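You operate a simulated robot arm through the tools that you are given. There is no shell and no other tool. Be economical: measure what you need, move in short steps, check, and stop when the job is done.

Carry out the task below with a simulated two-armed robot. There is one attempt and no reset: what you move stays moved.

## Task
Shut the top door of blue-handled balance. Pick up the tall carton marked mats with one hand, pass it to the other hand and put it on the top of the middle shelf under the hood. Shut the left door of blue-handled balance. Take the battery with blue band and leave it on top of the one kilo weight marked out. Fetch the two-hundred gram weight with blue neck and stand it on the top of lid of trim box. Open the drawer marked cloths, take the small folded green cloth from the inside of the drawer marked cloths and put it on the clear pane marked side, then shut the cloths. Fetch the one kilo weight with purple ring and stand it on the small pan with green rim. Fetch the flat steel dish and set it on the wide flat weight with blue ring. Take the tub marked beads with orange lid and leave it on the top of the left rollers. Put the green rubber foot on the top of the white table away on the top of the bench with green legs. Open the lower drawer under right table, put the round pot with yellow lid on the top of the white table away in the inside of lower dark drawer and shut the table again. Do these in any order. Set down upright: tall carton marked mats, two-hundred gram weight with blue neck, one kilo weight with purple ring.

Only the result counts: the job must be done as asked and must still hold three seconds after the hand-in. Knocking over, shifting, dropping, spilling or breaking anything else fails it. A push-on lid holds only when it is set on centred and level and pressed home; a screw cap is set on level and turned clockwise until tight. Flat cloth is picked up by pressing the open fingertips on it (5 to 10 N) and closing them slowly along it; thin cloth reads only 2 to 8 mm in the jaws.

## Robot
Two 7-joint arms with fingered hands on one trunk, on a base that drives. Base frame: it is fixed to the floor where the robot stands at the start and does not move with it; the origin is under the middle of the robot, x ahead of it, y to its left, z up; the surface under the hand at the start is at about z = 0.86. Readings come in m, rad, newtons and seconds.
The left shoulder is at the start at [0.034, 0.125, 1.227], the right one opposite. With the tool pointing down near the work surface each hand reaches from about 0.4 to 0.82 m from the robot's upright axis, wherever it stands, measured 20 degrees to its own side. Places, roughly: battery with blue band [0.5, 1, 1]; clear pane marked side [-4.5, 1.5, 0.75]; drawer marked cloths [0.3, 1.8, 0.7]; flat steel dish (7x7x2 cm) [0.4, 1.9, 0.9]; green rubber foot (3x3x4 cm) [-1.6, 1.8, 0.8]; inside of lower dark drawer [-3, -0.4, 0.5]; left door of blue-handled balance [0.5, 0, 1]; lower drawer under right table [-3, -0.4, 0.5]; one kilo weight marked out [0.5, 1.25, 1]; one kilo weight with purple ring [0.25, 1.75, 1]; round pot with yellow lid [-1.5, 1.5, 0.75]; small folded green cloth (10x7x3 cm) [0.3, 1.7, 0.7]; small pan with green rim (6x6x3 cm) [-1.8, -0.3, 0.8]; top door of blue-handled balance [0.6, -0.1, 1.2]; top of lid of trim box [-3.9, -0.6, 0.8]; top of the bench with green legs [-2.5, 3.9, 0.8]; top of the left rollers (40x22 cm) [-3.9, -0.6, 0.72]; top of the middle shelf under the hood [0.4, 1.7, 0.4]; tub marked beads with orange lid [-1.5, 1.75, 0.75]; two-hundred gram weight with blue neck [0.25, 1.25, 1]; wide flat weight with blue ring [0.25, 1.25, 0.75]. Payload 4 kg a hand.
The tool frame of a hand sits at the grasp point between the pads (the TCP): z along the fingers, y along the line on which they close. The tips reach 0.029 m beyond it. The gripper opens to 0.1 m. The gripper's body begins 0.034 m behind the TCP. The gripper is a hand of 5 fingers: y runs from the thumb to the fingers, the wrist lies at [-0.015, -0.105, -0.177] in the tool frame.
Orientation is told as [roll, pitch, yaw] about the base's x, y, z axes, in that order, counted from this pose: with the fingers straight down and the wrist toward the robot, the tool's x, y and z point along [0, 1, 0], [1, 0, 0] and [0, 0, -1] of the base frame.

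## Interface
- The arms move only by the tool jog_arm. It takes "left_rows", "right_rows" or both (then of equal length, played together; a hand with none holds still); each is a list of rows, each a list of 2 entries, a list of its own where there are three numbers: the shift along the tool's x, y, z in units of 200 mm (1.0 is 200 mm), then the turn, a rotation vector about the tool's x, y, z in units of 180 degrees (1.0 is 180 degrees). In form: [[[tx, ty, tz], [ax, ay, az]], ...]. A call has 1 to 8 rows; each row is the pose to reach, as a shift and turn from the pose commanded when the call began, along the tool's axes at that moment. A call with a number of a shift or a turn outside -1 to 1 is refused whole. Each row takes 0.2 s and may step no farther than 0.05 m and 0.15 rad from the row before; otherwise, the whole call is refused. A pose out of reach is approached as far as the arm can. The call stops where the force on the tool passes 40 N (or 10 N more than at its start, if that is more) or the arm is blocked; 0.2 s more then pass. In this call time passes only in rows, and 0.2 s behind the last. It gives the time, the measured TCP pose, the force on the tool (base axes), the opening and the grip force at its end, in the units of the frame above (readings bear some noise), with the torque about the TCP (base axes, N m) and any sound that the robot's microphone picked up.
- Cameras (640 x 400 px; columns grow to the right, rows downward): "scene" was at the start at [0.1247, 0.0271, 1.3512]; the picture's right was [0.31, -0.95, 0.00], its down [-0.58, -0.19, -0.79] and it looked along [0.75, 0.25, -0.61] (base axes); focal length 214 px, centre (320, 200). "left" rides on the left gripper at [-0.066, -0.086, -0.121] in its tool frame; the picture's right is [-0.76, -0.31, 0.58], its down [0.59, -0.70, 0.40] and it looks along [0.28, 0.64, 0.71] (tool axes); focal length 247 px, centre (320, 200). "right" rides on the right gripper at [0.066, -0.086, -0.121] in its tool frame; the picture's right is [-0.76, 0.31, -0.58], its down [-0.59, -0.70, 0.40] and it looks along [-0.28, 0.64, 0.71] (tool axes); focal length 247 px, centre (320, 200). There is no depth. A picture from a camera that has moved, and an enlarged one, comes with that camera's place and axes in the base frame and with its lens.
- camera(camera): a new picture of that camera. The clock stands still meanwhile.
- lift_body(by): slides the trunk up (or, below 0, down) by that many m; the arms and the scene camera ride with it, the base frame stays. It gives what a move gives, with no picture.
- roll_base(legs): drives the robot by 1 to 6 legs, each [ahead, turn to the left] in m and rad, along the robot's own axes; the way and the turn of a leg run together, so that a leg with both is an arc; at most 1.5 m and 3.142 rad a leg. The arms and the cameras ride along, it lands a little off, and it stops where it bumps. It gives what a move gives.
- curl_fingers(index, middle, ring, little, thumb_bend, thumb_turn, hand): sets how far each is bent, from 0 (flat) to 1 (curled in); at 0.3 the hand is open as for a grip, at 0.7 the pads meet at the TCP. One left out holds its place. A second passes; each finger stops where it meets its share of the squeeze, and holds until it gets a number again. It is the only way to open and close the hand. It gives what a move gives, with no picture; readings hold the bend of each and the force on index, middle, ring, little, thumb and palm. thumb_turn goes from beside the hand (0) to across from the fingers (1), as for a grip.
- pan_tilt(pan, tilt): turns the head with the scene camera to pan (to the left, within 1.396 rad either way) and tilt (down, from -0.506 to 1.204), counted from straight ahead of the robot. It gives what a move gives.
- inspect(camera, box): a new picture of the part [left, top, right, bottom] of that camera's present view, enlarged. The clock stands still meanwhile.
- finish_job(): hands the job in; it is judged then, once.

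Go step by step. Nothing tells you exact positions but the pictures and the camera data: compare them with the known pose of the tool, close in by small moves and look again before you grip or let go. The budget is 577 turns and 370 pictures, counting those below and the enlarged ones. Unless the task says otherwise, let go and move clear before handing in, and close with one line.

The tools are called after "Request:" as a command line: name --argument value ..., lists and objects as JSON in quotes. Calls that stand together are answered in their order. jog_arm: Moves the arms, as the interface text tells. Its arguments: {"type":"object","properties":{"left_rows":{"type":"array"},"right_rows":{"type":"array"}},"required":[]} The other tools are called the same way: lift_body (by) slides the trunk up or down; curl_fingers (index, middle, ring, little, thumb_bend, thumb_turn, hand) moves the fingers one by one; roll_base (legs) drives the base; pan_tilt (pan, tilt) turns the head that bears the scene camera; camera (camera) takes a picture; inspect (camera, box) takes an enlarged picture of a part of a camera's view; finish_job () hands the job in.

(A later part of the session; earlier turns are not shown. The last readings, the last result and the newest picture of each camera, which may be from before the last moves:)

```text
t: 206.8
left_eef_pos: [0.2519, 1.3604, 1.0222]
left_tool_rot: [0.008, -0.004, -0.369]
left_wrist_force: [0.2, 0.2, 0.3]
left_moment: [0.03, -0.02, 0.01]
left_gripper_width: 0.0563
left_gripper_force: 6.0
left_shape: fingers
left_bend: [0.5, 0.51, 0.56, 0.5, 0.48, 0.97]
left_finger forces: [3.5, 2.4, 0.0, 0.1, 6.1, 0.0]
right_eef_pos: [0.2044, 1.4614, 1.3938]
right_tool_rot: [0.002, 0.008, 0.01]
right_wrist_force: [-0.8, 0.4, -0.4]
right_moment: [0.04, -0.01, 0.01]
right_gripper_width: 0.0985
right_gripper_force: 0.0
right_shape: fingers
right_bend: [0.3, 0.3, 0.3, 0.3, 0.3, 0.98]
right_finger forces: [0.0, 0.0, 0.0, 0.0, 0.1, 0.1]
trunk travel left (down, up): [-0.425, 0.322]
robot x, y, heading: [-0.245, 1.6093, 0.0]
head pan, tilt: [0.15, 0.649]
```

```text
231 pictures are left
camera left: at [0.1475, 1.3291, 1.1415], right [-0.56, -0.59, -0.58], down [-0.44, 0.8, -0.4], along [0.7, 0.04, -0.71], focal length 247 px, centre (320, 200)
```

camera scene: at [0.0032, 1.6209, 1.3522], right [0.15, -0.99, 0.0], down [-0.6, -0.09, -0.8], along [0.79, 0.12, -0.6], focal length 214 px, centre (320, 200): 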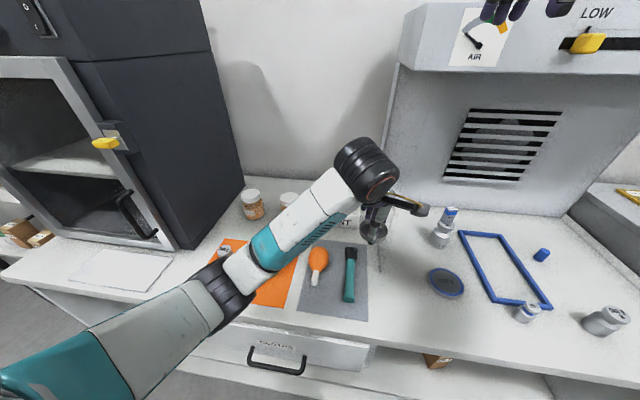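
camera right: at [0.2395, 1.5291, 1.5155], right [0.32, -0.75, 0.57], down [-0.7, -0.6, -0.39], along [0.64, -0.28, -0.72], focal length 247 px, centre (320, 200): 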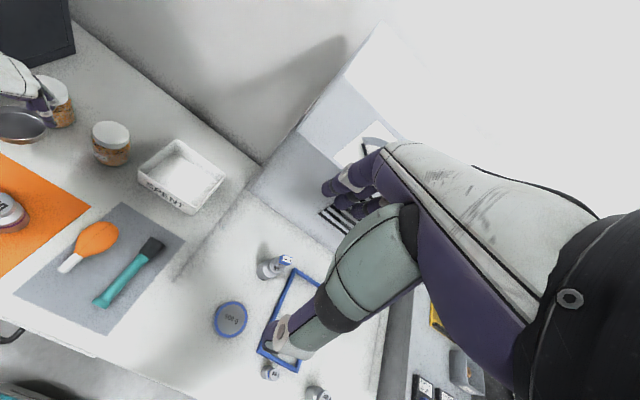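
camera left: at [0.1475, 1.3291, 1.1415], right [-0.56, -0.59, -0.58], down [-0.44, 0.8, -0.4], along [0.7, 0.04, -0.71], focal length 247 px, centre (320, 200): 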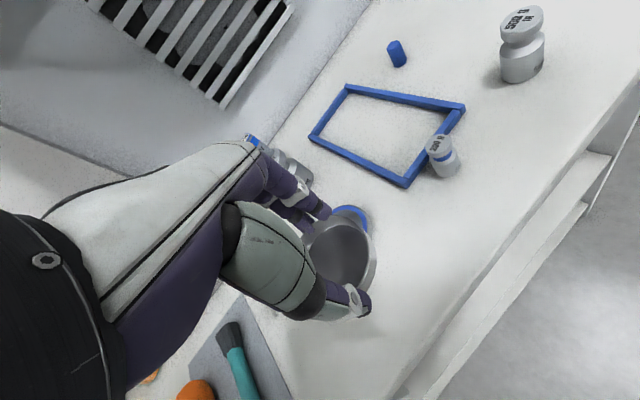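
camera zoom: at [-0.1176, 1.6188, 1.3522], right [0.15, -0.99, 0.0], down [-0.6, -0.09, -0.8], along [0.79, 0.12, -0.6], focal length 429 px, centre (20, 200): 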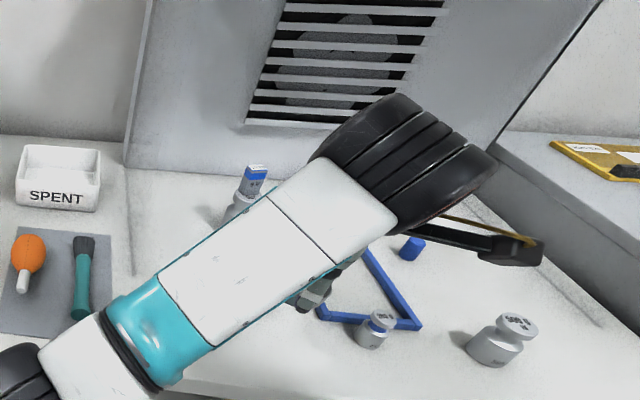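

Request:
jog_arm --left_rows '[[[0.08, 0.21, 0], [0, 0, 0]], [[0.165, 0.42, 0], [0, 0, 0]], [[0.165, 0.42, 0.15], [0, 0, 0]], [[0.165, 0.42, 0.3], [0, 0, 0]]]'

Request:
camera --camera "left"

Request:
camera --camera "right"

```text
t: 207.8
left_eef_pos: [0.3431, 1.3623, 0.9633]
left_tool_rot: [0.006, -0.004, -0.369]
left_wrist_force: [0.4, 0.7, 0.0]
left_moment: [-0.01, 0.04, 0.01]
left_gripper_width: 0.0565
left_gripper_force: 5.9
left_shape: fingers
left_bend: [0.5, 0.51, 0.56, 0.5, 0.48, 0.97]
left_finger forces: [3.4, 2.5, 0.0, 0.0, 6.0, 0.1]
right_eef_pos: [0.205, 1.4636, 1.393]
right_tool_rot: [-0.001, 0.009, 0.011]
right_wrist_force: [0.1, 0.1, 1.1]
right_moment: [0.02, 0.0, -0.01]
right_gripper_width: 0.0989
right_gripper_force: 0.1
right_shape: fingers
right_bend: [0.3, 0.3, 0.3, 0.3, 0.3, 0.98]
right_finger forces: [0.1, 0.0, 0.1, 0.0, 0.1, 0.0]
trunk travel left (down, up): [-0.425, 0.322]
robot x, y, heading: [-0.2409, 1.6054, -0.001]
head pan, tilt: [0.15, 0.649]
```

```text
230 pictures are left
camera left: at [0.2399, 1.3314, 1.0824], right [-0.56, -0.59, -0.58], down [-0.44, 0.8, -0.4], along [0.7, 0.04, -0.71], focal length 247 px, centre (320, 200)
```

left: 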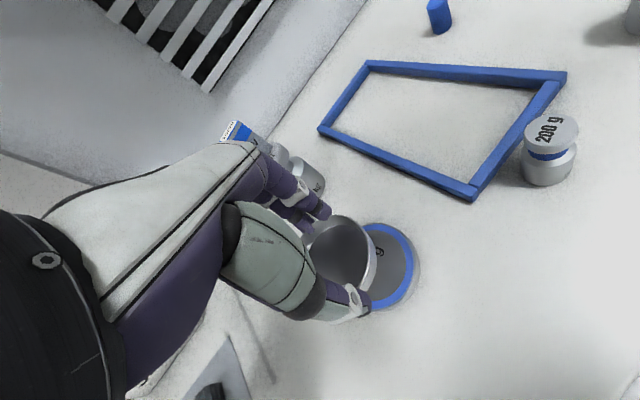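

```text
229 pictures are left
camera right: at [0.1198, 1.5282, 1.5153], right [0.32, -0.75, 0.57], down [-0.7, -0.6, -0.39], along [0.64, -0.28, -0.72], focal length 247 px, centre (320, 200)
```

right: 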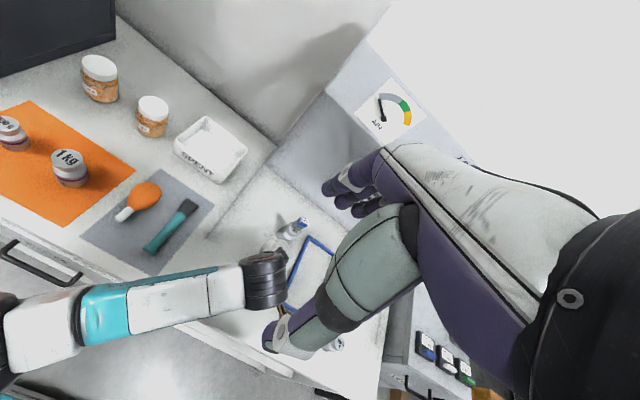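

Nearly centred. Shifting 6 mm forward and lowering onto the weight.

Request:
jog_arm --left_rows '[[[0.01, 0.028, 0.1], [0, 0, 0]], [[0.01, 0.028, 0.17], [0, 0, 0]]]'

Request:
jog_arm --left_rows '[[[0, 0, 0.02], [0, 0, 0]], [[0, 0, 0.04], [0, 0, 0]]]'

Request:
inspect --camera "left" --box '[260, 180, 460, 340]'

```text
t: 208.3
left_eef_pos: [0.3496, 1.3617, 0.9289]
left_tool_rot: [0.004, -0.004, -0.368]
left_wrist_force: [-0.4, -0.4, -0.8]
left_moment: [0.0, -0.01, 0.0]
left_gripper_width: 0.0563
left_gripper_force: 6.3
left_shape: fingers
left_bend: [0.5, 0.51, 0.56, 0.5, 0.48, 0.97]
left_finger forces: [3.5, 2.5, 0.0, 0.0, 6.0, 0.0]
right_eef_pos: [0.2052, 1.4633, 1.3942]
right_tool_rot: [0.0, 0.009, 0.01]
right_wrist_force: [0.4, 0.1, 1.0]
right_moment: [-0.02, -0.02, 0.01]
right_gripper_width: 0.0987
right_gripper_force: 0.1
right_shape: fingers
right_bend: [0.3, 0.3, 0.3, 0.3, 0.3, 0.98]
right_finger forces: [0.0, 0.0, 0.0, 0.1, 0.1, 0.1]
trunk travel left (down, up): [-0.425, 0.322]
robot x, y, heading: [-0.2469, 1.608, -0.0]
head pan, tilt: [0.15, 0.649]
```

```text
t: 208.9
left_eef_pos: [0.3495, 1.3626, 0.9213]
left_tool_rot: [0.005, -0.003, -0.369]
left_wrist_force: [1.1, 0.4, 0.7]
left_moment: [-0.01, 0.01, 0.01]
left_gripper_width: 0.0563
left_gripper_force: 5.7
left_shape: fingers
left_bend: [0.5, 0.51, 0.56, 0.5, 0.48, 0.97]
left_finger forces: [3.6, 2.4, 0.1, 0.0, 6.0, 0.1]
right_eef_pos: [0.2049, 1.4633, 1.3938]
right_tool_rot: [0.0, 0.011, 0.01]
right_wrist_force: [0.6, -0.6, -0.6]
right_moment: [-0.01, 0.0, 0.03]
right_gripper_width: 0.0988
right_gripper_force: 0.0
right_shape: fingers
right_bend: [0.3, 0.3, 0.3, 0.3, 0.3, 0.98]
right_finger forces: [0.0, 0.0, 0.1, 0.1, 0.1, 0.0]
trunk travel left (down, up): [-0.425, 0.322]
robot x, y, heading: [-0.2452, 1.606, 0.006]
head pan, tilt: [0.15, 0.649]
```

```text
2.50 times, centred on (360, 260) of left
camera zoom: at [0.245, 1.3313, 1.041], right [-0.56, -0.59, -0.58], down [-0.44, 0.8, -0.4], along [0.7, 0.04, -0.71], focal length 617 px, centre (220, 50)
```

zoom: 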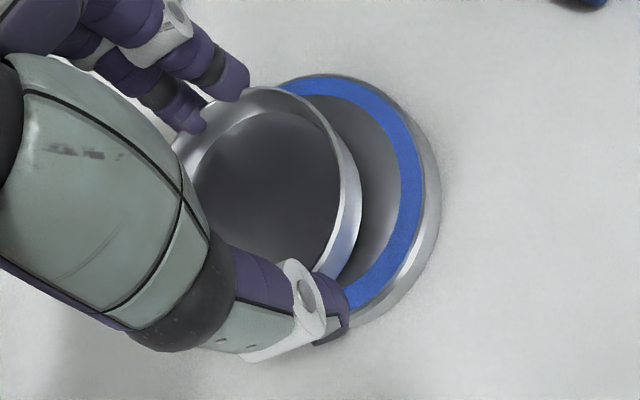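

Well centred. Lowering the last few millimetres.

Request:
jog_arm --left_rows '[[[-0.01, 0, 0.015], [0, 0, 0]]]'

Request:
jog_arm --left_rows '[[[0, 0, 0.015], [0, 0, 0]]]'

Request:
jog_arm --left_rows '[[[0, 0, 0.015], [0, 0, 0]]]'

```text
t: 209.3
left_eef_pos: [0.3482, 1.3605, 0.9181]
left_tool_rot: [0.004, -0.004, -0.371]
left_wrist_force: [0.2, -1.0, 0.6]
left_moment: [0.0, 0.0, -0.04]
left_gripper_width: 0.0562
left_gripper_force: 5.9
left_shape: fingers
left_bend: [0.5, 0.51, 0.56, 0.5, 0.48, 0.97]
left_finger forces: [3.5, 2.6, 0.0, 0.0, 6.1, 0.0]
right_eef_pos: [0.2051, 1.4635, 1.3919]
right_tool_rot: [-0.001, 0.011, 0.009]
right_wrist_force: [0.7, 0.2, -0.3]
right_moment: [0.02, 0.02, -0.03]
right_gripper_width: 0.0984
right_gripper_force: 0.0
right_shape: fingers
right_bend: [0.3, 0.3, 0.3, 0.3, 0.3, 0.98]
right_finger forces: [0.0, 0.0, 0.0, 0.0, 0.0, 0.1]
trunk travel left (down, up): [-0.425, 0.322]
robot x, y, heading: [-0.2458, 1.6062, 0.003]
head pan, tilt: [0.15, 0.649]
```

```text
t: 209.8
left_eef_pos: [0.3477, 1.3595, 0.9154]
left_tool_rot: [0.004, -0.004, -0.367]
left_wrist_force: [-0.6, 0.7, 0.3]
left_moment: [-0.01, -0.02, -0.03]
left_gripper_width: 0.0564
left_gripper_force: 5.5
left_shape: fingers
left_bend: [0.5, 0.51, 0.56, 0.5, 0.48, 0.97]
left_finger forces: [3.5, 2.5, 0.0, 0.0, 6.0, 0.1]
right_eef_pos: [0.2056, 1.4624, 1.3939]
right_tool_rot: [-0.001, 0.011, 0.01]
right_wrist_force: [0.7, -0.1, -0.5]
right_moment: [-0.03, -0.01, -0.01]
right_gripper_width: 0.0987
right_gripper_force: 0.1
right_shape: fingers
right_bend: [0.3, 0.3, 0.3, 0.3, 0.3, 0.98]
right_finger forces: [0.1, 0.0, 0.1, 0.1, 0.0, 0.0]
trunk travel left (down, up): [-0.425, 0.322]
robot x, y, heading: [-0.2447, 1.6046, 0.002]
head pan, tilt: [0.15, 0.649]
```

```text
t: 210.2
left_eef_pos: [0.3484, 1.361, 0.9119]
left_tool_rot: [0.004, -0.005, -0.367]
left_wrist_force: [0.1, 0.0, 0.3]
left_moment: [-0.04, -0.01, -0.01]
left_gripper_width: 0.0564
left_gripper_force: 6.0
left_shape: fingers
left_bend: [0.5, 0.51, 0.56, 0.5, 0.48, 0.97]
left_finger forces: [3.5, 2.5, 0.0, 0.1, 5.9, 0.0]
right_eef_pos: [0.2056, 1.464, 1.3927]
right_tool_rot: [0.001, 0.011, 0.011]
right_wrist_force: [-0.7, 0.6, 0.4]
right_moment: [0.02, -0.02, 0.02]
right_gripper_width: 0.0986
right_gripper_force: 0.1
right_shape: fingers
right_bend: [0.3, 0.3, 0.3, 0.3, 0.3, 0.98]
right_finger forces: [0.1, 0.0, 0.1, 0.0, 0.0, 0.1]
trunk travel left (down, up): [-0.425, 0.322]
robot x, y, heading: [-0.2465, 1.6082, -0.001]
head pan, tilt: [0.15, 0.649]
```

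Request:
jog_arm --left_rows '[[[0, 0, 0.012], [0, 0, 0]]]'

Request:
jog_arm --left_rows '[[[0, 0, 0.012], [0, 0, 0]]]'

Request:
inspect --camera "left" --box '[260, 180, 460, 340]'

```text
t: 210.6
left_eef_pos: [0.3483, 1.3598, 0.9118]
left_tool_rot: [0.006, -0.005, -0.37]
left_wrist_force: [0.2, 0.2, 4.4]
left_moment: [-0.02, -0.01, 0.02]
left_gripper_width: 0.0562
left_gripper_force: 6.7
left_shape: fingers
left_bend: [0.5, 0.51, 0.56, 0.5, 0.48, 0.97]
left_finger forces: [3.6, 2.4, 0.0, 0.0, 6.0, 0.0]
right_eef_pos: [0.2051, 1.4633, 1.3944]
right_tool_rot: [0.001, 0.008, 0.009]
right_wrist_force: [-0.2, 0.8, -0.2]
right_moment: [0.01, 0.01, 0.03]
right_gripper_width: 0.0987
right_gripper_force: 0.1
right_shape: fingers
right_bend: [0.3, 0.3, 0.3, 0.3, 0.3, 0.98]
right_finger forces: [0.0, 0.0, 0.1, 0.1, 0.0, 0.0]
trunk travel left (down, up): [-0.425, 0.322]
robot x, y, heading: [-0.2439, 1.6104, 0.001]
head pan, tilt: [0.15, 0.649]
```

```text
t: 210.9
left_eef_pos: [0.3474, 1.3604, 0.9102]
left_tool_rot: [0.005, -0.008, -0.369]
left_wrist_force: [0.7, 0.1, 8.3]
left_moment: [0.02, -0.03, 0.0]
left_gripper_width: 0.0559
left_gripper_force: 5.6
left_shape: fingers
left_bend: [0.5, 0.51, 0.56, 0.5, 0.49, 0.97]
left_finger forces: [4.2, 2.4, 0.0, 0.0, 5.7, 0.0]
right_eef_pos: [0.2036, 1.4638, 1.3942]
right_tool_rot: [0.0, 0.011, 0.01]
right_wrist_force: [0.0, 0.5, 0.2]
right_moment: [0.02, -0.03, -0.01]
right_gripper_width: 0.0986
right_gripper_force: 0.2
right_shape: fingers
right_bend: [0.3, 0.3, 0.3, 0.3, 0.3, 0.98]
right_finger forces: [0.1, 0.1, 0.1, 0.0, 0.1, 0.1]
trunk travel left (down, up): [-0.425, 0.322]
robot x, y, heading: [-0.2469, 1.6035, 0.004]
head pan, tilt: [0.15, 0.649]
```

```text
2.50 times, centred on (360, 260) of left
camera zoom: at [0.2438, 1.3292, 1.0283], right [-0.55, -0.59, -0.58], down [-0.44, 0.8, -0.4], along [0.71, 0.03, -0.71], focal length 617 px, centre (220, 50)
```

zoom: 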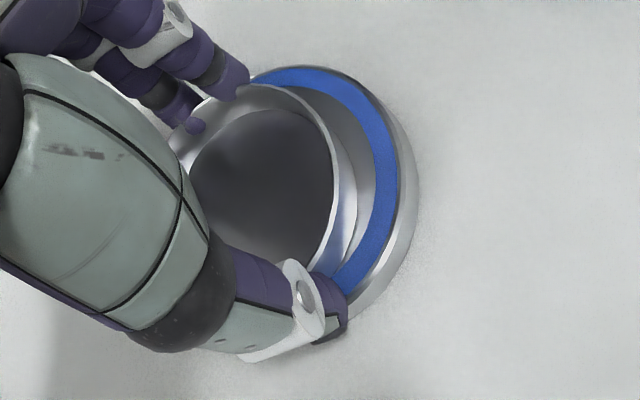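

Resting on the weight (8 N). Releasing and lifting.

Request:
curl_fingers --hand "left" --index 0.4 --middle 0.4 --ring 0.4 --little 0.4 --thumb_bend 0.38

Request:
jog_arm --left_rows '[[[0, 0, -0.1], [0, 0, 0]], [[0, 0, -0.3], [0, 0, 0]], [[0, 0, -0.5], [0, 0, 0]], [[0, -0.15, -0.7], [0, 0, 0]]]'

Request:
camera --camera "left"

```text
t: 211.9
left_eef_pos: [0.3482, 1.3599, 0.9078]
left_tool_rot: [0.006, -0.002, -0.367]
left_wrist_force: [-0.1, 0.5, -0.4]
left_moment: [0.0, 0.0, 0.01]
left_gripper_width: 0.0771
left_gripper_force: 0.0
left_shape: fingers
left_bend: [0.4, 0.4, 0.4, 0.4, 0.38, 0.97]
left_finger forces: [0.0, 0.0, 0.0, 0.1, 0.0, 0.0]
right_eef_pos: [0.2054, 1.4631, 1.3935]
right_tool_rot: [0.0, 0.01, 0.011]
right_wrist_force: [-0.5, 0.4, 0.1]
right_moment: [-0.04, 0.04, 0.02]
right_gripper_width: 0.0986
right_gripper_force: 0.0
right_shape: fingers
right_bend: [0.3, 0.3, 0.3, 0.3, 0.3, 0.98]
right_finger forces: [0.0, 0.0, 0.0, 0.0, 0.0, 0.1]
trunk travel left (down, up): [-0.425, 0.322]
robot x, y, heading: [-0.2418, 1.6045, 0.003]
head pan, tilt: [0.15, 0.649]
```

```text
t: 212.9
left_eef_pos: [0.3192, 1.3709, 1.0482]
left_tool_rot: [0.006, -0.003, -0.367]
left_wrist_force: [0.0, -0.1, -0.2]
left_moment: [0.05, -0.01, 0.0]
left_gripper_width: 0.0773
left_gripper_force: 0.0
left_shape: fingers
left_bend: [0.4, 0.4, 0.4, 0.4, 0.38, 0.98]
left_finger forces: [0.0, 0.0, 0.0, 0.0, 0.1, 0.1]
right_eef_pos: [0.2039, 1.4619, 1.3945]
right_tool_rot: [-0.001, 0.01, 0.01]
right_wrist_force: [0.3, 0.1, 0.0]
right_moment: [0.01, -0.03, 0.03]
right_gripper_width: 0.0985
right_gripper_force: 0.1
right_shape: fingers
right_bend: [0.3, 0.3, 0.3, 0.3, 0.3, 0.98]
right_finger forces: [0.0, 0.1, 0.1, 0.1, 0.0, 0.0]
trunk travel left (down, up): [-0.425, 0.322]
robot x, y, heading: [-0.2458, 1.6088, 0.003]
head pan, tilt: [0.15, 0.649]
```

```text
226 pictures are left
camera left: at [0.215, 1.3401, 1.1684], right [-0.56, -0.59, -0.58], down [-0.44, 0.8, -0.4], along [0.7, 0.04, -0.71], focal length 247 px, centre (320, 200)
```

left: 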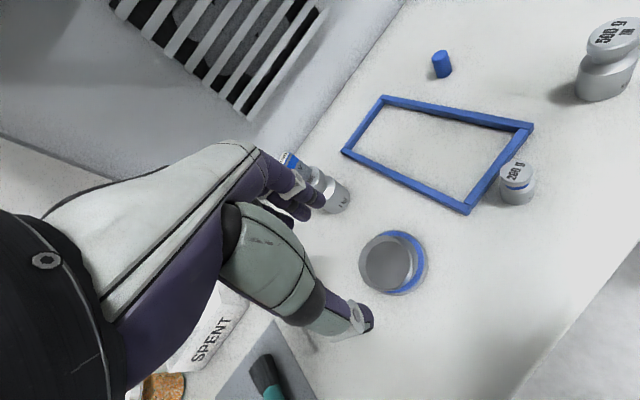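

The dish sits on the flat weight. Next the cloths drawer; backing up to look at its front and handle.

Request:
roll_base --legs '[[-0.22, 0]]'

Request:
jog_arm --left_rows '[[[0.15, 0, 0], [0, 0, -0.04]], [[0.35, 0, -0.05], [0, 0, -0.08]], [[0.6, 0, -0.1], [0, 0, -0.117]], [[0.8, -0.05, -0.1], [0, 0, -0.117]]]'

Request:
pan_tilt --pan 0.3 --tilt 0.75

Request:
camera --camera "scene"

```text
t: 214.6
left_eef_pos: [0.0997, 1.3704, 1.0478]
left_tool_rot: [0.005, -0.005, -0.367]
left_wrist_force: [0.4, 0.3, 0.3]
left_moment: [0.01, -0.03, 0.01]
left_gripper_width: 0.077
left_gripper_force: 0.1
left_shape: fingers
left_bend: [0.4, 0.4, 0.4, 0.4, 0.38, 0.98]
left_finger forces: [0.1, 0.0, 0.0, 0.0, 0.0, 0.1]
right_eef_pos: [-0.0163, 1.4627, 1.3944]
right_tool_rot: [0.0, 0.008, 0.013]
right_wrist_force: [0.0, 0.0, 0.7]
right_moment: [-0.01, -0.02, 0.03]
right_gripper_width: 0.0986
right_gripper_force: 0.1
right_shape: fingers
right_bend: [0.3, 0.3, 0.3, 0.3, 0.3, 0.98]
right_finger forces: [0.1, 0.1, 0.1, 0.0, 0.0, 0.0]
trunk travel left (down, up): [-0.425, 0.322]
robot x, y, heading: [-0.4675, 1.6073, 0.004]
head pan, tilt: [0.15, 0.649]
```

```text
refused: row 3 steps farther than a row can; nothing moved
```

```text
t: 215.3
left_eef_pos: [0.0999, 1.3712, 1.0483]
left_tool_rot: [0.005, -0.003, -0.366]
left_wrist_force: [0.1, 0.2, -0.8]
left_moment: [-0.01, 0.0, 0.03]
left_gripper_width: 0.0771
left_gripper_force: 0.0
left_shape: fingers
left_bend: [0.4, 0.4, 0.4, 0.4, 0.38, 0.98]
left_finger forces: [0.0, 0.1, 0.0, 0.1, 0.1, 0.0]
right_eef_pos: [-0.0148, 1.4623, 1.3941]
right_tool_rot: [0.001, 0.009, 0.013]
right_wrist_force: [0.3, -0.4, 0.5]
right_moment: [-0.01, 0.0, -0.01]
right_gripper_width: 0.0986
right_gripper_force: 0.3
right_shape: fingers
right_bend: [0.3, 0.3, 0.3, 0.3, 0.3, 0.98]
right_finger forces: [0.1, 0.1, 0.1, 0.1, 0.0, 0.1]
trunk travel left (down, up): [-0.425, 0.322]
robot x, y, heading: [-0.4667, 1.6068, 0.003]
head pan, tilt: [0.3, 0.75]
```

```text
225 pictures are left
camera scene: at [-0.3438, 1.6316, 1.3435], right [0.3, -0.95, 0.0], down [-0.65, -0.2, -0.73], along [0.7, 0.22, -0.68], focal length 214 px, centre (320, 200)
```

scene: 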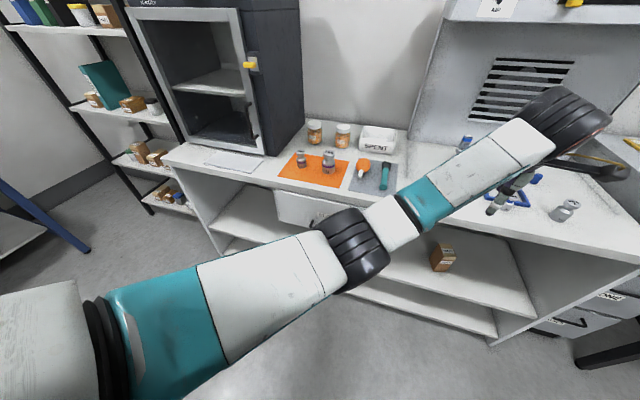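

Request:
jog_arm --left_rows '[[[0.2, -0.07, 0], [0, 0, -0.03]], [[0.4, -0.15, 0], [0, 0, -0.06]], [[0.6, -0.23, 0], [0, 0, -0.09]], [[0.8, -0.31, 0], [0, 0, -0.117]]]'

Request:
jog_arm --left_rows '[[[0.2, 0, 0], [0, 0, 0]], [[0.4, 0, 0], [0, 0, 0]], [[0.6, 0, 0], [0, 0, 0]], [[0.8, 0, 0], [0, 0, 0]], [[1.0, 0, 0], [0, 0, 0]]]'

Request:
camera --camera "scene"

Request:
inspect --camera "scene" --box '[220, 170, 420, 280]'

```text
t: 216.3
left_eef_pos: [0.0991, 1.5438, 1.0491]
left_tool_rot: [0.004, -0.008, 0.003]
left_wrist_force: [0.6, 1.0, -0.1]
left_moment: [0.03, 0.02, 0.01]
left_gripper_width: 0.0774
left_gripper_force: 0.0
left_shape: fingers
left_bend: [0.4, 0.4, 0.4, 0.4, 0.38, 0.98]
left_finger forces: [0.0, 0.0, 0.0, 0.0, 0.2, 0.1]
right_eef_pos: [-0.0149, 1.4633, 1.3936]
right_tool_rot: [0.0, 0.009, 0.013]
right_wrist_force: [-0.3, 0.3, 0.3]
right_moment: [-0.01, -0.02, 0.01]
right_gripper_width: 0.0986
right_gripper_force: 0.0
right_shape: fingers
right_bend: [0.3, 0.3, 0.3, 0.3, 0.3, 0.98]
right_finger forces: [0.0, 0.1, 0.0, 0.1, 0.0, 0.0]
trunk travel left (down, up): [-0.425, 0.322]
robot x, y, heading: [-0.4681, 1.6041, 0.003]
head pan, tilt: [0.3, 0.75]
```

```text
t: 217.5
left_eef_pos: [0.0994, 1.7426, 1.0496]
left_tool_rot: [0.002, -0.006, 0.001]
left_wrist_force: [0.3, 0.1, 0.0]
left_moment: [-0.06, 0.01, -0.01]
left_gripper_width: 0.0773
left_gripper_force: 0.0
left_shape: fingers
left_bend: [0.4, 0.4, 0.4, 0.4, 0.38, 0.98]
left_finger forces: [0.0, 0.0, 0.0, 0.1, 0.0, 0.0]
right_eef_pos: [-0.0153, 1.4641, 1.3945]
right_tool_rot: [-0.003, 0.008, 0.013]
right_wrist_force: [0.2, 0.2, 0.6]
right_moment: [-0.02, 0.02, -0.02]
right_gripper_width: 0.0986
right_gripper_force: 0.1
right_shape: fingers
right_bend: [0.3, 0.3, 0.3, 0.3, 0.3, 0.98]
right_finger forces: [0.0, 0.0, 0.0, 0.0, 0.1, 0.0]
trunk travel left (down, up): [-0.425, 0.322]
robot x, y, heading: [-0.4667, 1.6073, 0.006]
head pan, tilt: [0.3, 0.75]
```

```text
224 pictures are left
camera scene: at [-0.344, 1.6328, 1.3435], right [0.3, -0.95, 0.0], down [-0.65, -0.2, -0.73], along [0.7, 0.22, -0.68], focal length 214 px, centre (320, 200)
```

scene: 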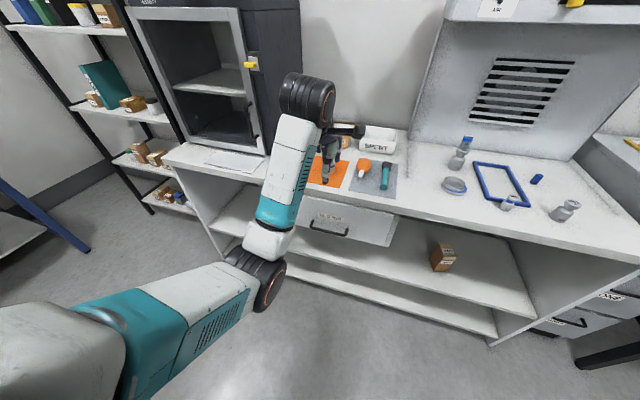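

```text
3.20 times, centred on (320, 225) of scene
camera zoom: at [-0.344, 1.6328, 1.3435], right [0.3, -0.95, 0.0], down [-0.65, -0.2, -0.73], along [0.7, 0.22, -0.68], focal length 686 px, centre (320, 120)
```

zoom: 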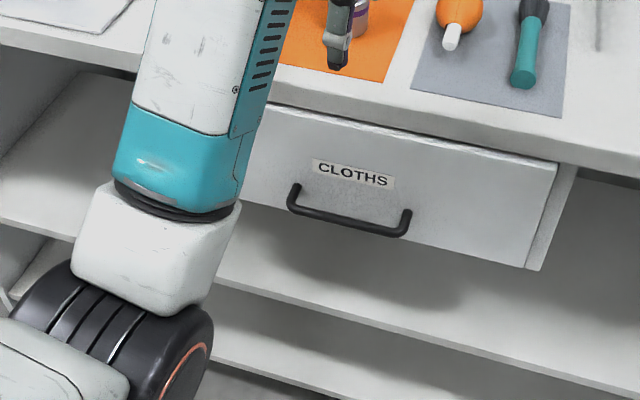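

Handle bar: x≈0.17, y 1.69–1.83, z≈0.686. I'll tilt the left hand slightly forward, fingers nearly closed, and slip them behind the bar from above.

Request:
curl_fingers --hand "left" --index 0.55 --middle 0.55 --ring 0.55 --little 0.55 --thumb_bend 0.3

Request:
jog_arm --left_rows '[[[0.085, -0.05, 0.2], [0, 0, 0]], [[0.085, -0.05, 0.4], [-0.04, 0, 0]], [[0.085, -0.05, 0.6], [-0.08, 0, 0]], [[0.085, -0.05, 0.8], [-0.12, 0, 0]], [[0.085, -0.05, 1.0], [-0.12, 0, 0]]]'

Request:
inspect --camera "scene" --box '[220, 130, 420, 280]'

Request:
camera --camera "left"

```text
t: 218.5
left_eef_pos: [0.0983, 1.7423, 1.0486]
left_tool_rot: [0.003, -0.004, 0.0]
left_wrist_force: [-0.8, -0.1, 0.7]
left_moment: [0.01, 0.0, -0.02]
left_gripper_width: 0.0685
left_gripper_force: 0.1
left_shape: fingers
left_bend: [0.55, 0.55, 0.55, 0.55, 0.3, 0.98]
left_finger forces: [0.1, 0.0, 0.0, 0.0, 0.0, 0.0]
right_eef_pos: [-0.0151, 1.4637, 1.3931]
right_tool_rot: [0.003, 0.007, 0.011]
right_wrist_force: [0.3, 1.3, 0.0]
right_moment: [0.01, 0.01, 0.01]
right_gripper_width: 0.0985
right_gripper_force: 0.0
right_shape: fingers
right_bend: [0.3, 0.3, 0.3, 0.3, 0.3, 0.98]
right_finger forces: [0.0, 0.0, 0.0, 0.0, 0.2, 0.0]
trunk travel left (down, up): [-0.425, 0.322]
robot x, y, heading: [-0.4658, 1.6088, -0.0]
head pan, tilt: [0.3, 0.75]
```

```text
t: 219.7
left_eef_pos: [0.0906, 1.7589, 0.8488]
left_tool_rot: [0.004, -0.383, -0.003]
left_wrist_force: [0.0, 0.4, 0.3]
left_moment: [0.02, 0.01, 0.03]
left_gripper_width: 0.0688
left_gripper_force: 0.1
left_shape: fingers
left_bend: [0.55, 0.55, 0.55, 0.55, 0.3, 0.98]
left_finger forces: [0.1, 0.0, 0.0, 0.1, 0.0, 0.0]
right_eef_pos: [-0.0156, 1.4635, 1.3934]
right_tool_rot: [0.0, 0.012, 0.013]
right_wrist_force: [-0.2, -0.5, -0.2]
right_moment: [0.02, 0.0, 0.03]
right_gripper_width: 0.0985
right_gripper_force: 0.0
right_shape: fingers
right_bend: [0.3, 0.3, 0.3, 0.3, 0.3, 0.98]
right_finger forces: [0.0, 0.0, 0.0, 0.0, 0.0, 0.0]
trunk travel left (down, up): [-0.425, 0.322]
robot x, y, heading: [-0.4652, 1.6088, 0.004]
head pan, tilt: [0.3, 0.75]
```

```text
2.67 times, centred on (320, 205) of scene
camera zoom: at [-0.3438, 1.6319, 1.3435], right [0.3, -0.95, 0.0], down [-0.65, -0.2, -0.73], along [0.7, 0.22, -0.68], focal length 572 px, centre (320, 187)
```

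zoom: 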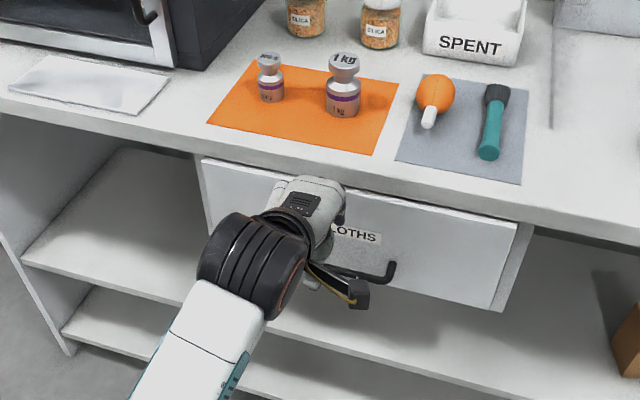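

```text
221 pictures are left
camera left: at [-0.0335, 1.6935, 0.9284], right [-0.07, -0.75, -0.65], down [-0.5, 0.59, -0.63], along [0.86, 0.28, -0.42], focal length 247 px, centre (320, 200)
```

left: 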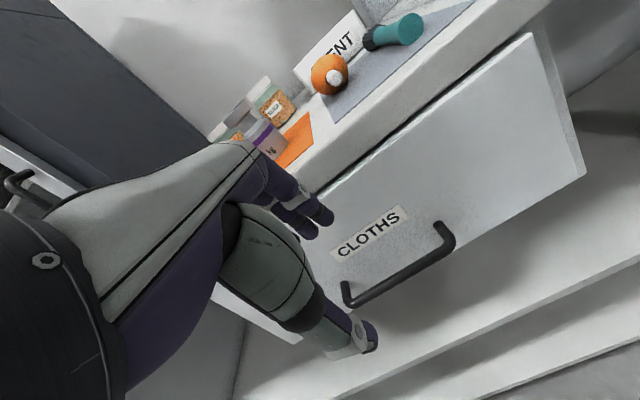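

Left camera sees the handle clearly: bar at about [0.174, 1.758, 0.679], drawer front at x≈0.203. Closing the fingers a bit more and sliding them down behind the bar.

Request:
curl_fingers --hand "left" --index 0.6 --middle 0.6 --ring 0.6 --little 0.6

Request:
jog_arm --left_rows '[[[0, 0.08, 0.2], [0, 0, 0]], [[0, 0.08, 0.4], [0, 0, 0]], [[0, 0.08, 0.58], [0, 0, 0]]]'

Request:
camera --camera "left"

```text
t: 220.7
left_eef_pos: [0.0907, 1.7606, 0.8513]
left_tool_rot: [0.005, -0.381, -0.002]
left_wrist_force: [-0.9, -0.2, 0.4]
left_moment: [0.01, -0.01, -0.05]
left_gripper_width: 0.0628
left_gripper_force: 0.1
left_shape: fingers
left_bend: [0.6, 0.6, 0.6, 0.6, 0.3, 0.98]
left_finger forces: [0.0, 0.1, 0.1, 0.1, 0.0, 0.1]
right_eef_pos: [-0.0153, 1.463, 1.3945]
right_tool_rot: [-0.001, 0.01, 0.012]
right_wrist_force: [-0.2, 0.2, -0.6]
right_moment: [-0.02, -0.02, -0.01]
right_gripper_width: 0.0988
right_gripper_force: 0.1
right_shape: fingers
right_bend: [0.3, 0.3, 0.3, 0.3, 0.3, 0.98]
right_finger forces: [0.0, 0.0, 0.0, 0.1, 0.0, 0.0]
trunk travel left (down, up): [-0.425, 0.322]
robot x, y, heading: [-0.4651, 1.6069, -0.002]
head pan, tilt: [0.3, 0.75]
```

```text
t: 221.5
left_eef_pos: [0.1495, 1.76, 0.7465]
left_tool_rot: [0.004, -0.382, -0.002]
left_wrist_force: [0.7, -0.3, -0.4]
left_moment: [-0.04, 0.04, 0.0]
left_gripper_width: 0.0625
left_gripper_force: 0.0
left_shape: fingers
left_bend: [0.6, 0.6, 0.6, 0.6, 0.3, 0.98]
left_finger forces: [0.0, 0.1, 0.1, 0.0, 0.1, 0.0]
right_eef_pos: [-0.0136, 1.4634, 1.393]
right_tool_rot: [-0.001, 0.011, 0.012]
right_wrist_force: [0.3, 0.1, -0.4]
right_moment: [-0.01, 0.01, -0.01]
right_gripper_width: 0.0986
right_gripper_force: 0.0
right_shape: fingers
right_bend: [0.3, 0.3, 0.3, 0.3, 0.3, 0.98]
right_finger forces: [0.0, 0.1, 0.0, 0.1, 0.1, 0.0]
trunk travel left (down, up): [-0.425, 0.322]
robot x, y, heading: [-0.4646, 1.6049, -0.001]
head pan, tilt: [0.3, 0.75]
```

```text
220 pictures are left
camera left: at [0.0249, 1.6941, 0.8267], right [-0.07, -0.75, -0.65], down [-0.5, 0.59, -0.63], along [0.86, 0.28, -0.42], focal length 247 px, centre (320, 200)
```

left: 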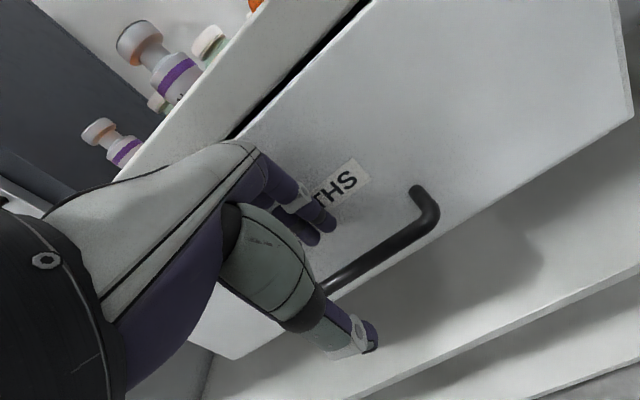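

Request:
jog_arm --left_rows '[[[0, 0, 0.15], [0, 0, 0]], [[0, 0, 0.28], [0, 0, 0]]]'

Request:
camera --camera "left"

Request:
inspect --camera "scene" --box '[260, 180, 380, 270]'

```text
t: 222.2
left_eef_pos: [0.1598, 1.7607, 0.6933]
left_tool_rot: [0.004, -0.367, -0.002]
left_wrist_force: [-24.5, -0.9, 3.1]
left_moment: [0.08, -0.67, 0.34]
left_gripper_width: 0.0608
left_gripper_force: 12.9
left_shape: fingers
left_bend: [0.61, 0.7, 0.61, 0.6, 0.3, 0.98]
left_finger forces: [0.9, 18.7, 5.0, 0.0, 0.0, 0.0]
right_eef_pos: [-0.019, 1.4625, 1.395]
right_tool_rot: [0.0, 0.005, 0.012]
right_wrist_force: [0.2, -1.0, -1.3]
right_moment: [-0.01, 0.02, -0.01]
right_gripper_width: 0.0987
right_gripper_force: 0.0
right_shape: fingers
right_bend: [0.3, 0.3, 0.3, 0.3, 0.3, 0.98]
right_finger forces: [0.1, 0.0, 0.0, 0.0, 0.0, 0.0]
trunk travel left (down, up): [-0.425, 0.322]
robot x, y, heading: [-0.4654, 1.6082, 0.0]
head pan, tilt: [0.3, 0.75]
stopped in row 2 (left hand): the force on the tool passed its limit at 42 N (the readings are from after the stop); the commanded pose is now the measured one
```

```text
219 pictures are left
camera left: at [0.037, 1.695, 0.7741], right [-0.08, -0.75, -0.65], down [-0.51, 0.59, -0.62], along [0.86, 0.29, -0.43], focal length 247 px, centre (320, 200)
```

left: 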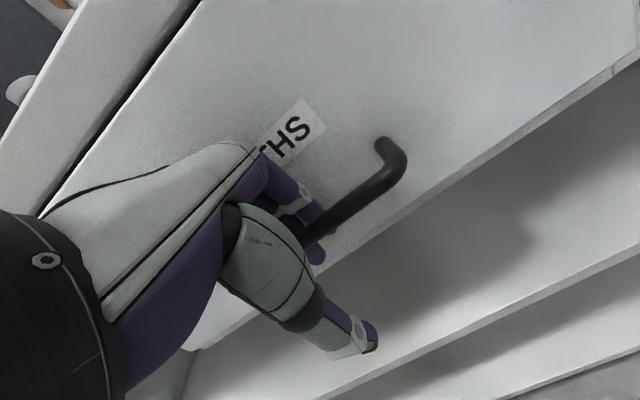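

```text
4.44 times, centred on (320, 225) of scene
camera zoom: at [-0.3481, 1.6317, 1.3439], right [0.3, -0.95, 0.0], down [-0.65, -0.2, -0.73], along [0.7, 0.22, -0.68], focal length 953 px, centre (320, 89)
```

zoom: 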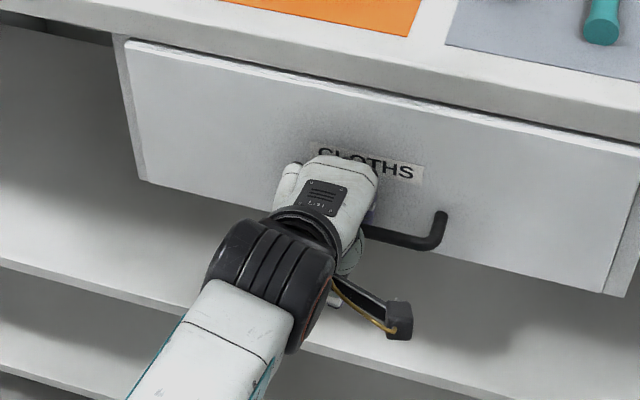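

Fingers are behind the bar, touching the drawer front. Closing the thumb around the bar, then pulling.

Request:
curl_fingers --hand "left" --index 0.68 --middle 0.68 --ring 0.68 --little 0.68 --thumb_bend 0.65

Request:
jog_arm --left_rows '[[[0, -0.05, -0.02], [0, 0, 0]], [[0, -0.1, -0.04], [0, 0, 0]], [[0, -0.19, -0.075], [0, 0, 0]]]'

Request:
camera --camera "left"

Request:
camera --camera "scene"

```text
t: 223.2
left_eef_pos: [0.1632, 1.76, 0.694]
left_tool_rot: [0.005, -0.372, -0.001]
left_wrist_force: [-21.8, -2.8, -3.6]
left_moment: [0.06, -0.4, 0.25]
left_gripper_width: 0.01
left_gripper_force: 10.7
left_shape: fingers
left_bend: [0.68, 0.7, 0.68, 0.68, 0.65, 0.98]
left_finger forces: [0.0, 17.4, 4.2, 0.0, 0.0, 0.1]
right_eef_pos: [-0.0173, 1.4629, 1.3949]
right_tool_rot: [0.0, 0.008, 0.012]
right_wrist_force: [-1.1, -0.6, -0.4]
right_moment: [-0.01, 0.02, -0.01]
right_gripper_width: 0.0987
right_gripper_force: 0.0
right_shape: fingers
right_bend: [0.3, 0.3, 0.3, 0.3, 0.3, 0.98]
right_finger forces: [0.0, 0.0, 0.0, 0.1, 0.1, 0.0]
trunk travel left (down, up): [-0.425, 0.322]
robot x, y, heading: [-0.4668, 1.6108, 0.003]
head pan, tilt: [0.3, 0.75]
```

```text
t: 224.0
left_eef_pos: [0.124, 1.7626, 0.694]
left_tool_rot: [0.003, -0.376, 0.0]
left_wrist_force: [-0.6, 1.1, 0.9]
left_moment: [0.03, -0.03, 0.03]
left_gripper_width: 0.0102
left_gripper_force: 0.5
left_shape: fingers
left_bend: [0.68, 0.69, 0.68, 0.68, 0.65, 0.98]
left_finger forces: [0.0, 1.2, 0.1, 0.4, 0.0, 0.0]
right_eef_pos: [-0.0168, 1.4637, 1.3933]
right_tool_rot: [0.0, 0.01, 0.012]
right_wrist_force: [-0.2, -0.7, 0.3]
right_moment: [0.0, 0.0, 0.0]
right_gripper_width: 0.0984
right_gripper_force: 0.1
right_shape: fingers
right_bend: [0.3, 0.3, 0.3, 0.3, 0.3, 0.98]
right_finger forces: [0.1, 0.0, 0.0, 0.1, 0.1, 0.1]
trunk travel left (down, up): [-0.425, 0.322]
robot x, y, heading: [-0.4668, 1.6056, -0.001]
head pan, tilt: [0.3, 0.75]
```

```text
217 pictures are left
camera left: at [-0.0002, 1.6957, 0.7752], right [-0.07, -0.75, -0.65], down [-0.51, 0.59, -0.63], along [0.86, 0.29, -0.43], focal length 247 px, centre (320, 200)
```

left: 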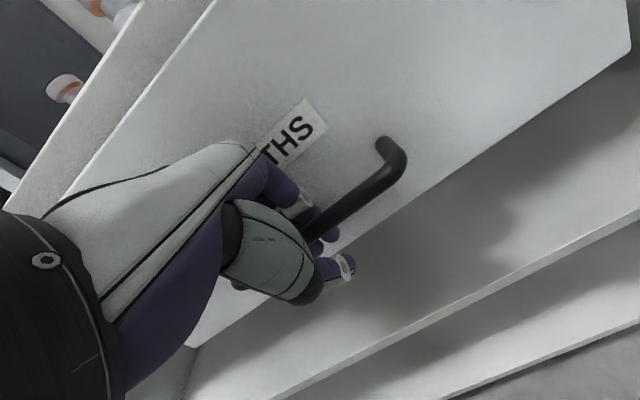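

```text
216 pictures are left
camera scene: at [-0.3454, 1.6319, 1.3436], right [0.3, -0.95, 0.0], down [-0.65, -0.2, -0.73], along [0.7, 0.22, -0.68], focal length 214 px, centre (320, 200)
```

scene: 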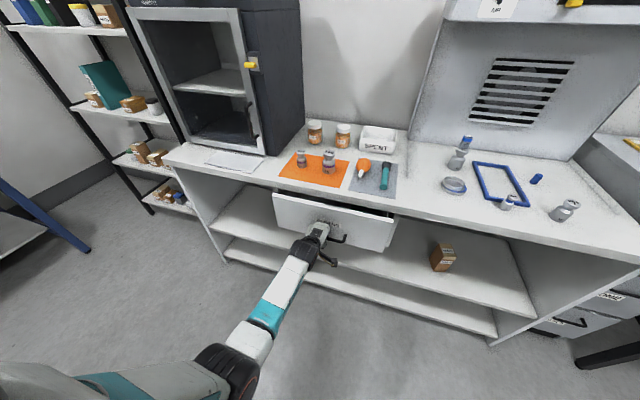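

The drawer is sliding open. Pulling further with the arm, then with the base.

Request:
jog_arm --left_rows '[[[0, -0.15, -0.06], [0, 0, 0]], [[0, -0.3, -0.12], [0, 0, 0]], [[0, -0.46, -0.185], [0, 0, 0]]]'

Request:
roll_base --legs '[[-0.09, 0]]'

Request:
camera --camera "scene"

```text
t: 224.8
left_eef_pos: [0.0238, 1.7622, 0.697]
left_tool_rot: [0.004, -0.374, 0.0]
left_wrist_force: [-1.3, -0.7, 0.2]
left_moment: [0.01, -0.01, 0.04]
left_gripper_width: 0.01
left_gripper_force: 0.5
left_shape: fingers
left_bend: [0.68, 0.69, 0.68, 0.68, 0.65, 0.98]
left_finger forces: [0.0, 1.2, 0.1, 0.3, 0.0, 0.0]
right_eef_pos: [-0.0174, 1.4632, 1.3945]
right_tool_rot: [0.001, 0.008, 0.013]
right_wrist_force: [-0.5, -0.2, -0.4]
right_moment: [0.04, 0.0, 0.0]
right_gripper_width: 0.0986
right_gripper_force: 0.1
right_shape: fingers
right_bend: [0.3, 0.3, 0.3, 0.3, 0.3, 0.98]
right_finger forces: [0.0, 0.1, 0.0, 0.1, 0.0, 0.1]
trunk travel left (down, up): [-0.425, 0.322]
robot x, y, heading: [-0.4607, 1.6084, 0.004]
head pan, tilt: [0.3, 0.75]
```

```text
t: 225.7
left_eef_pos: [0.0058, 1.7622, 0.6933]
left_tool_rot: [0.004, -0.369, 0.0]
left_wrist_force: [0.7, 0.4, 1.2]
left_moment: [0.06, 0.0, -0.03]
left_gripper_width: 0.0104
left_gripper_force: 1.5
left_shape: fingers
left_bend: [0.68, 0.69, 0.68, 0.67, 0.65, 0.98]
left_finger forces: [0.1, 1.3, 0.0, 1.7, 0.0, 0.0]
right_eef_pos: [-0.0326, 1.4642, 1.395]
right_tool_rot: [0.002, 0.005, 0.012]
right_wrist_force: [-0.4, 0.1, 0.2]
right_moment: [-0.04, 0.04, -0.02]
right_gripper_width: 0.0985
right_gripper_force: 0.0
right_shape: fingers
right_bend: [0.3, 0.3, 0.3, 0.3, 0.3, 0.98]
right_finger forces: [0.0, 0.0, 0.1, 0.0, 0.0, 0.0]
trunk travel left (down, up): [-0.425, 0.322]
robot x, y, heading: [-0.4814, 1.6085, 0.005]
head pan, tilt: [0.3, 0.75]
stopped in leg 1: the robot was blocked; the commanded pose is now the measured one
```

```text
215 pictures are left
camera scene: at [-0.3609, 1.632, 1.3434], right [0.3, -0.95, 0.0], down [-0.65, -0.2, -0.73], along [0.7, 0.22, -0.68], focal length 214 px, centre (320, 200)
```

scene: 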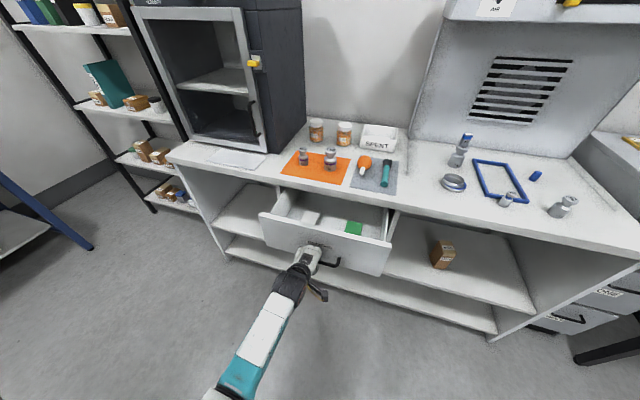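

The green cloth is visible inside. Trying a little more pull with the arm.

Request:
jog_arm --left_rows '[[[0, -0.12, -0.05], [0, 0, 0]], [[0, -0.24, -0.09], [0, 0, 0]]]'

Request:
inspect --camera "scene" --box '[240, 160, 420, 300]'

```text
t: 226.3
left_eef_pos: [-0.0481, 1.7612, 0.6928]
left_tool_rot: [0.003, -0.366, 0.0]
left_wrist_force: [-0.8, 0.3, 1.4]
left_moment: [0.06, -0.04, -0.02]
left_gripper_width: 0.0101
left_gripper_force: 1.6
left_shape: fingers
left_bend: [0.68, 0.69, 0.68, 0.67, 0.65, 0.98]
left_finger forces: [0.2, 2.0, 0.1, 1.3, 0.0, 0.0]
right_eef_pos: [-0.0358, 1.4646, 1.3954]
right_tool_rot: [0.001, 0.005, 0.014]
right_wrist_force: [-0.9, -0.5, 0.8]
right_moment: [-0.03, 0.0, -0.01]
right_gripper_width: 0.0986
right_gripper_force: 0.1
right_shape: fingers
right_bend: [0.3, 0.3, 0.3, 0.3, 0.3, 0.98]
right_finger forces: [0.1, 0.0, 0.1, 0.1, 0.1, 0.0]
trunk travel left (down, up): [-0.425, 0.322]
robot x, y, heading: [-0.4848, 1.6092, 0.005]
head pan, tilt: [0.3, 0.75]
```

```text
2.86 times, centred on (330, 230) of scene
camera zoom: at [-0.3627, 1.6321, 1.3436], right [0.3, -0.95, 0.0], down [-0.65, -0.2, -0.73], along [0.7, 0.22, -0.68], focal length 613 px, centre (291, 114)
```

zoom: 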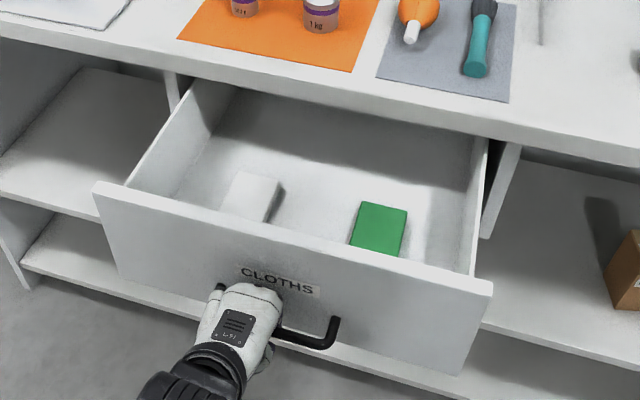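

Pulling a few centimetres more so the cloth clears the bench edge.

Request:
jog_arm --left_rows '[[[0, -0.1, -0.035], [0, 0, 0]], [[0, -0.2, -0.075], [0, 0, 0]], [[0, -0.3, -0.11], [0, 0, 0]]]'

Request:
inspect --camera "scene" --box '[240, 160, 420, 300]'

```text
t: 227.1
left_eef_pos: [-0.1121, 1.7618, 0.6917]
left_tool_rot: [0.003, -0.367, 0.002]
left_wrist_force: [-0.8, 0.0, 1.7]
left_moment: [0.06, -0.07, -0.01]
left_gripper_width: 0.0099
left_gripper_force: 1.4
left_shape: fingers
left_bend: [0.68, 0.69, 0.68, 0.67, 0.65, 0.98]
left_finger forces: [0.1, 2.2, 0.1, 1.4, 0.1, 0.1]
right_eef_pos: [-0.0346, 1.4637, 1.396]
right_tool_rot: [0.002, 0.004, 0.016]
right_wrist_force: [-0.3, 0.8, 0.3]
right_moment: [0.01, -0.01, -0.03]
right_gripper_width: 0.0983
right_gripper_force: 0.1
right_shape: fingers
right_bend: [0.3, 0.3, 0.3, 0.3, 0.3, 0.98]
right_finger forces: [0.0, 0.1, 0.1, 0.1, 0.0, 0.0]
trunk travel left (down, up): [-0.425, 0.322]
robot x, y, heading: [-0.4844, 1.6062, 0.0]
head pan, tilt: [0.3, 0.75]
```

```text
2.86 times, centred on (330, 230) of scene
camera zoom: at [-0.3629, 1.6321, 1.3437], right [0.3, -0.95, 0.0], down [-0.65, -0.2, -0.73], along [0.7, 0.22, -0.68], focal length 613 px, centre (291, 114)
```

zoom: 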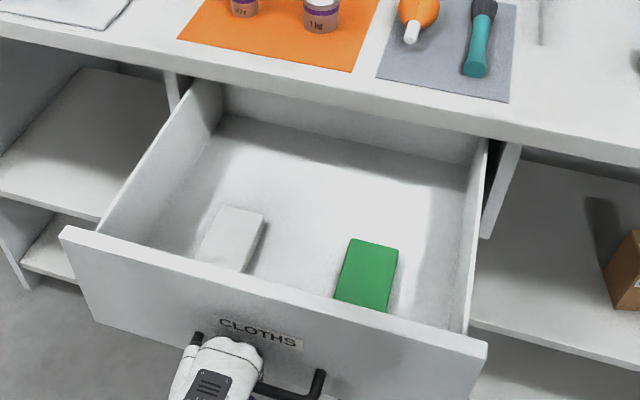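

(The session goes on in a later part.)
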